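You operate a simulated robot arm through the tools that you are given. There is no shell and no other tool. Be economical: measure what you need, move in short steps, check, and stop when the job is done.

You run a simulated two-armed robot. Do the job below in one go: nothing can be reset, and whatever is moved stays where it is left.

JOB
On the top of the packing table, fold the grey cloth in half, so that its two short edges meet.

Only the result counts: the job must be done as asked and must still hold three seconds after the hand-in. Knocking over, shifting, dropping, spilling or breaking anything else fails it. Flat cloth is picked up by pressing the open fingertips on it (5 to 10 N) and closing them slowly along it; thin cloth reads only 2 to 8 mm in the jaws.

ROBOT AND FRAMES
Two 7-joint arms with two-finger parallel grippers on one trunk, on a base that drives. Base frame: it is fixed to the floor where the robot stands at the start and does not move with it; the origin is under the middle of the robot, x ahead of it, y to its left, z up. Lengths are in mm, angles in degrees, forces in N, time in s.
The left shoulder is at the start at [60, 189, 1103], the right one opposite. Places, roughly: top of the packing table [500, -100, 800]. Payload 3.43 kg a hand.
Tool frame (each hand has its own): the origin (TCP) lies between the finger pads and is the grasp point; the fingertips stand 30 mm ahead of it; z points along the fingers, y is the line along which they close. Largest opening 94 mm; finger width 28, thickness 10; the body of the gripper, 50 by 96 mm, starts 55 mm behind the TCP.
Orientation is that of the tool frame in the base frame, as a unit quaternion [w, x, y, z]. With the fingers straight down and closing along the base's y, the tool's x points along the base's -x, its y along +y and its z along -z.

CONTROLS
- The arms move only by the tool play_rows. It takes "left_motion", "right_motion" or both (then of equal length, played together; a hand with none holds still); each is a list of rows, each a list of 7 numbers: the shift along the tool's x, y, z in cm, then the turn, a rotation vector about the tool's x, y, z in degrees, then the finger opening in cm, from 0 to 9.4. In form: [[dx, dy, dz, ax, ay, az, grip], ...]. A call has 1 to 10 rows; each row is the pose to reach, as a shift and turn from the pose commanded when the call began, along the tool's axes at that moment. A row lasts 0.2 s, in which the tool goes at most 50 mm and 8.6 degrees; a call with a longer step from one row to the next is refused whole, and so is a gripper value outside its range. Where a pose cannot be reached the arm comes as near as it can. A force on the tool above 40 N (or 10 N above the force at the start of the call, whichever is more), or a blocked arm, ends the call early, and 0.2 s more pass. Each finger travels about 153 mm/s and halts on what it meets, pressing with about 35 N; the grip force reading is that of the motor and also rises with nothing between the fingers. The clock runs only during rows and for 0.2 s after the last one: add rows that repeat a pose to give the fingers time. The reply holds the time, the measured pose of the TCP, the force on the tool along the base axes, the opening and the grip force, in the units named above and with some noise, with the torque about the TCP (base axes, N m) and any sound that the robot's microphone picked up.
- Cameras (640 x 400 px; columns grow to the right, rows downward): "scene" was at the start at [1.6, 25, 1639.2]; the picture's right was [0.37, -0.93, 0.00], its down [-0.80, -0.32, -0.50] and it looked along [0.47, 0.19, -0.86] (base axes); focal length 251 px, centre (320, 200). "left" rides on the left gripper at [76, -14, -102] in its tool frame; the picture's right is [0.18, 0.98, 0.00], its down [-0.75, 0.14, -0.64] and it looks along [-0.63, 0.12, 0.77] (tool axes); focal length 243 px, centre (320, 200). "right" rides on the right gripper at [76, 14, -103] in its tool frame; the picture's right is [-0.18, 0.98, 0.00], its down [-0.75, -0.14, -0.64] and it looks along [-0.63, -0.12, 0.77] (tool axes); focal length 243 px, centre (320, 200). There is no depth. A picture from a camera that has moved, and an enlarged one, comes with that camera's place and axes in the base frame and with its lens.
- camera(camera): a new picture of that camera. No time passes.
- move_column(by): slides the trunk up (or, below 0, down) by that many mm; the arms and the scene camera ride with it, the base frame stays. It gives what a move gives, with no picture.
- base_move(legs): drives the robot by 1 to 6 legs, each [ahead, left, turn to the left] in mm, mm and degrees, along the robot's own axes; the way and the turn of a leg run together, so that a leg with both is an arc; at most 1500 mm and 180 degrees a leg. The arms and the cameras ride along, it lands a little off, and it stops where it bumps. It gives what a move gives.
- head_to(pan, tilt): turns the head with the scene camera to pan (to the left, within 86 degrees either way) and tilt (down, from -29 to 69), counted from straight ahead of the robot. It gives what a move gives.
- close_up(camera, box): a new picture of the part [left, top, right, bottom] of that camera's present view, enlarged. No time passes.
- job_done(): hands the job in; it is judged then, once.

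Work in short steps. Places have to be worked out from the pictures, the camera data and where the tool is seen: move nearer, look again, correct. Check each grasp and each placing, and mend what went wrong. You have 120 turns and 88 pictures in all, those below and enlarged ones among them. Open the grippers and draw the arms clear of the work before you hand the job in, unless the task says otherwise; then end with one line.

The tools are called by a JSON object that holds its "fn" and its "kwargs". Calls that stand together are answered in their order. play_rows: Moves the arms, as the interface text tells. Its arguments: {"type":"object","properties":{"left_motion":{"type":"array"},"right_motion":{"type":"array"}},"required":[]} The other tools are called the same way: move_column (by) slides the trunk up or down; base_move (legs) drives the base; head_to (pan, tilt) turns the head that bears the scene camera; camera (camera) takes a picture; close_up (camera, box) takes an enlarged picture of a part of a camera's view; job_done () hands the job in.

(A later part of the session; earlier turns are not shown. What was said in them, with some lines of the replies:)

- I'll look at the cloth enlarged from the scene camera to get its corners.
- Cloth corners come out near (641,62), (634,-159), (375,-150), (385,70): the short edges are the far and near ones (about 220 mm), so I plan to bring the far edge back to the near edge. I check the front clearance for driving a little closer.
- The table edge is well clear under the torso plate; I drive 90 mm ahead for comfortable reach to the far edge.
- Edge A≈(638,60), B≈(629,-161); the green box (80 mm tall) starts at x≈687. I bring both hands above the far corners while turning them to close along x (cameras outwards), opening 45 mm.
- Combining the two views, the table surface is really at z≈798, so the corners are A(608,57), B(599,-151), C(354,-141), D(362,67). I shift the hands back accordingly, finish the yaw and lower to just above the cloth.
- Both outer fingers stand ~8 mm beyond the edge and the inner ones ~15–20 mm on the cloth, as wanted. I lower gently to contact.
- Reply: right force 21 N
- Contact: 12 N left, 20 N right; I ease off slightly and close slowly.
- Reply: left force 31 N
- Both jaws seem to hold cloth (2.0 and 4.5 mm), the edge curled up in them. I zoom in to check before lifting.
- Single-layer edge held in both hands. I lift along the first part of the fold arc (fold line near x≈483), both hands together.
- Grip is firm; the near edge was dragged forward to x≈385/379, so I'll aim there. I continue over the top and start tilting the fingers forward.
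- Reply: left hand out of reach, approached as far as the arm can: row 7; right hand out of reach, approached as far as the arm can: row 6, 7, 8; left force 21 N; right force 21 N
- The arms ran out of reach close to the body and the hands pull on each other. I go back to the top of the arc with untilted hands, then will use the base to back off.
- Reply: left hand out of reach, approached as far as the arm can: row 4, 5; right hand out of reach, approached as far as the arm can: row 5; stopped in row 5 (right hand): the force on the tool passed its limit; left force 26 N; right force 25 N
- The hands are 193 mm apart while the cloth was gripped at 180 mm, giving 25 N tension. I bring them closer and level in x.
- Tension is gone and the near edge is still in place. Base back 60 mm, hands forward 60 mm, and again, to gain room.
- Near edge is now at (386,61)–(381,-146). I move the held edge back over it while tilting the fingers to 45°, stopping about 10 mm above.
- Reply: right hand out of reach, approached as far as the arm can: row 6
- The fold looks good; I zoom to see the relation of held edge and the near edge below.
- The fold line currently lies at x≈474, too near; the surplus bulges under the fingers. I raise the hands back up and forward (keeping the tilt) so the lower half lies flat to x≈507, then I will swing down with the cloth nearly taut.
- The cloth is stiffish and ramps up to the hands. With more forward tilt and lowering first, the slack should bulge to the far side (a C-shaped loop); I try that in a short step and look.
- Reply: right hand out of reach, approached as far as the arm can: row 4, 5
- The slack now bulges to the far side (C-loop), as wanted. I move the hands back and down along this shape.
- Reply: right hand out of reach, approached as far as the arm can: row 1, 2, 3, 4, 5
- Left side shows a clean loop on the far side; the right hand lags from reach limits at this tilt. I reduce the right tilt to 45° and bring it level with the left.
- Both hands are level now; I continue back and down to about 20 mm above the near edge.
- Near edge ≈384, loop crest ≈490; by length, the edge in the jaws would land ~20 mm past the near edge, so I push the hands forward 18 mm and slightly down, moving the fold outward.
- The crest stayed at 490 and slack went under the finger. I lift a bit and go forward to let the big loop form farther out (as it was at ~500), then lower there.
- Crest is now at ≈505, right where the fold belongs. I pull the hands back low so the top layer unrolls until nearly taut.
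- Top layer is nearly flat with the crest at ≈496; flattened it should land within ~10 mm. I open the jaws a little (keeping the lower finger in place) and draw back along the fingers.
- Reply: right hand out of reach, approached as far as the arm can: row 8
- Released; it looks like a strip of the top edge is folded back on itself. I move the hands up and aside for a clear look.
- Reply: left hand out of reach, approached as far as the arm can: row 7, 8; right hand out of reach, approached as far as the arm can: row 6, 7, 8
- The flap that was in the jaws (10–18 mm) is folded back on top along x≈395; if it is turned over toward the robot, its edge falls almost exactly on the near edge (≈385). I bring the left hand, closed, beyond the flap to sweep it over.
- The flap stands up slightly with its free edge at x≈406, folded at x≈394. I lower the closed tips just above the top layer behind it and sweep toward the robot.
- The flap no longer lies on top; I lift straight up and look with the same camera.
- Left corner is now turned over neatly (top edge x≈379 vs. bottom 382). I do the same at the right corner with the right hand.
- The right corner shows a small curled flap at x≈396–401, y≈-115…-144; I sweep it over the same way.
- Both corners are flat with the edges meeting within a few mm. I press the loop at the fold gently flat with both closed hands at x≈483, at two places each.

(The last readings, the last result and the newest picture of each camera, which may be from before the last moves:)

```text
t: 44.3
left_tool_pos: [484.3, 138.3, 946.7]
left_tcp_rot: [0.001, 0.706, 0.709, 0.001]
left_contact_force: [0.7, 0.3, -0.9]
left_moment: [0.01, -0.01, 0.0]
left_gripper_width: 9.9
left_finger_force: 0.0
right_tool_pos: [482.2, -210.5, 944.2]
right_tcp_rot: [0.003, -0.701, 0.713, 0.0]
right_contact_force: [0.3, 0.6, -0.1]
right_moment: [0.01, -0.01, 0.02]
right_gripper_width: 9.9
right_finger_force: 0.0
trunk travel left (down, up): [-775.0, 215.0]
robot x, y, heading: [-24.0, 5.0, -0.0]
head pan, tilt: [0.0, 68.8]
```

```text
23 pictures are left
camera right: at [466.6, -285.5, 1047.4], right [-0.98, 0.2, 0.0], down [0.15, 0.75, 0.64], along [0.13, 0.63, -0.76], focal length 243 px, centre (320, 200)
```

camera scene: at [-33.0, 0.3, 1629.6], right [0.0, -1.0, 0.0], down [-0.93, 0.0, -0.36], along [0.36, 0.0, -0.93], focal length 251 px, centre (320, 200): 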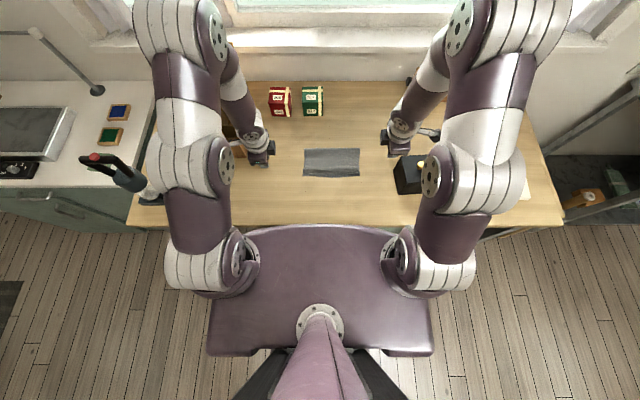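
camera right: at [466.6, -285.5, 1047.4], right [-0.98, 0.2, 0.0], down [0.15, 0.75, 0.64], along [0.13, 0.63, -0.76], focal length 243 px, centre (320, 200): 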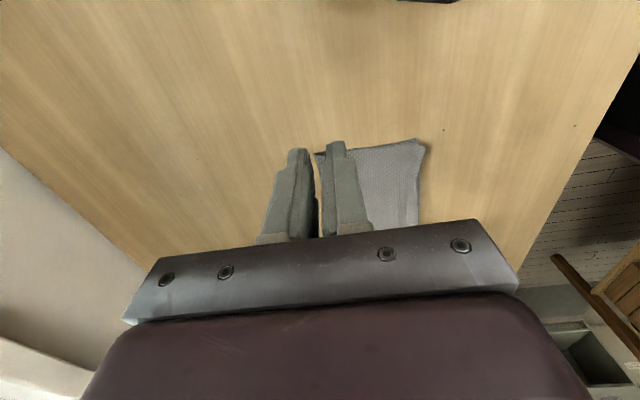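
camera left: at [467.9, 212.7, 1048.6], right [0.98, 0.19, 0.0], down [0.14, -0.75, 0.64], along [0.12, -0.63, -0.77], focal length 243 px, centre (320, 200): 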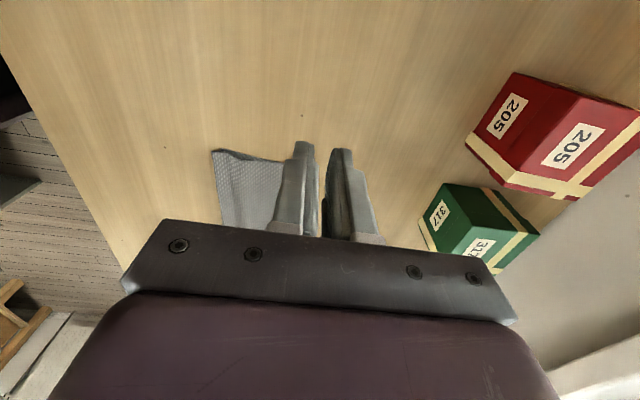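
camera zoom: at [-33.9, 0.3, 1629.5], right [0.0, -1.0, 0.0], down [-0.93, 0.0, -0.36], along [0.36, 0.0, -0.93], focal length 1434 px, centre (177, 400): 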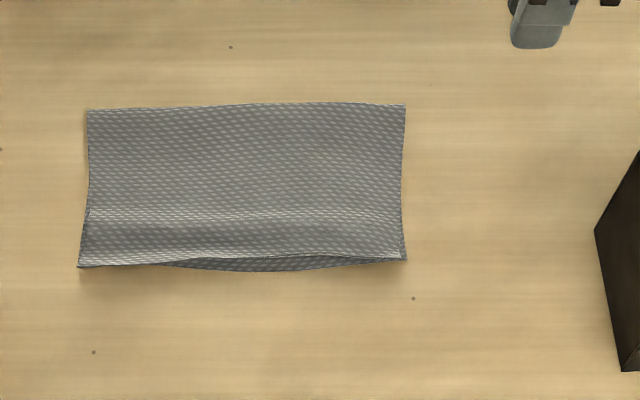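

The cloth now looks cleanly halved. One last enlarged check of the edges, then open the grippers and draw farther back.

{"fn": "play_rows", "kwargs": {"left_motion": [[2, 0, -2, 0, 0, 0, 4], [5, -1, -3, 0, 0, 0, 8], [6, -1, -3, 0, 0, 0, 9]], "right_motion": [[1, 0, -2, 0, 0, 0, 4], [2, 0, -3, 0, 0, 0, 8], [2, 0, -4, 0, 0, 0, 9]]}}

{"fn": "close_up", "kwargs": {"camera": "scene", "box": [295, 140, 375, 190]}}

{"fn": "camera", "kwargs": {"camera": "scene"}}

```text
t: 45.1
left_tool_pos: [473.4, 196.3, 976.8]
left_tcp_rot: [0.001, 0.705, 0.709, 0.001]
left_contact_force: [0.0, 0.1, -0.2]
left_moment: [-0.01, 0.04, -0.01]
left_gripper_width: 89.8
left_finger_force: 0.0
right_tool_pos: [481.1, -229.6, 984.8]
right_tcp_rot: [0.001, -0.701, 0.713, 0.001]
right_contact_force: [-0.1, 0.2, -0.8]
right_moment: [-0.04, -0.01, 0.0]
right_gripper_width: 90.0
right_finger_force: 0.1
trunk travel left (down, up): [-775.0, 215.0]
robot x, y, heading: [-32.7, 1.0, -0.2]
head pan, tilt: [0.0, 68.8]
```

```text
8.00 times, centred on (335, 165) of scene
camera zoom: at [-33.5, 0.5, 1629.6], right [0.0, -1.0, 0.0], down [-0.93, 0.0, -0.36], along [0.36, 0.0, -0.93], focal length 2008 px, centre (200, 480)
```

zoom: 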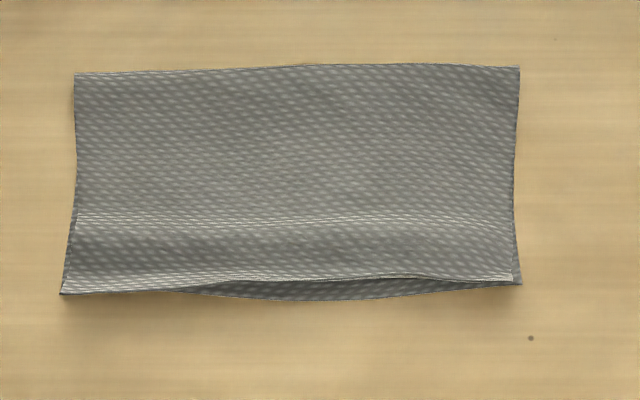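

```text
21 pictures are left
camera scene: at [-33.5, 0.5, 1629.6], right [0.0, -1.0, 0.0], down [-0.93, 0.0, -0.36], along [0.36, 0.0, -0.93], focal length 251 px, centre (320, 200)
```

scene: 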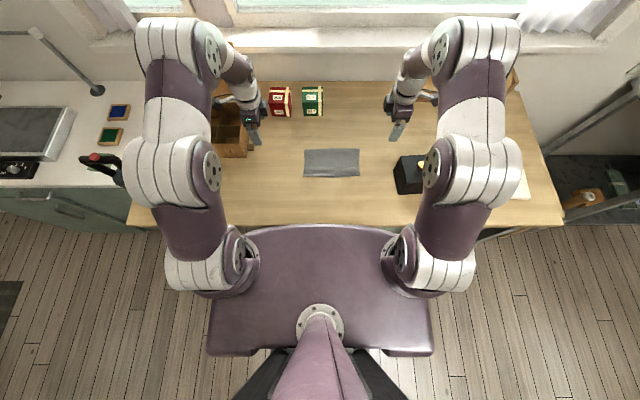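

The short edges meet at both corners and differ by at most about 8 mm in the middle; the grippers are open and clear, and nothing else moved. I hand in.

{"fn": "job_done", "kwargs": {}}

```text
The job is handed in.
```

The grey cloth is folded in half on the packing table. Its short edges meet within a few millimetres at both corners and are about 8 mm apart in the middle, and nothing else was moved.
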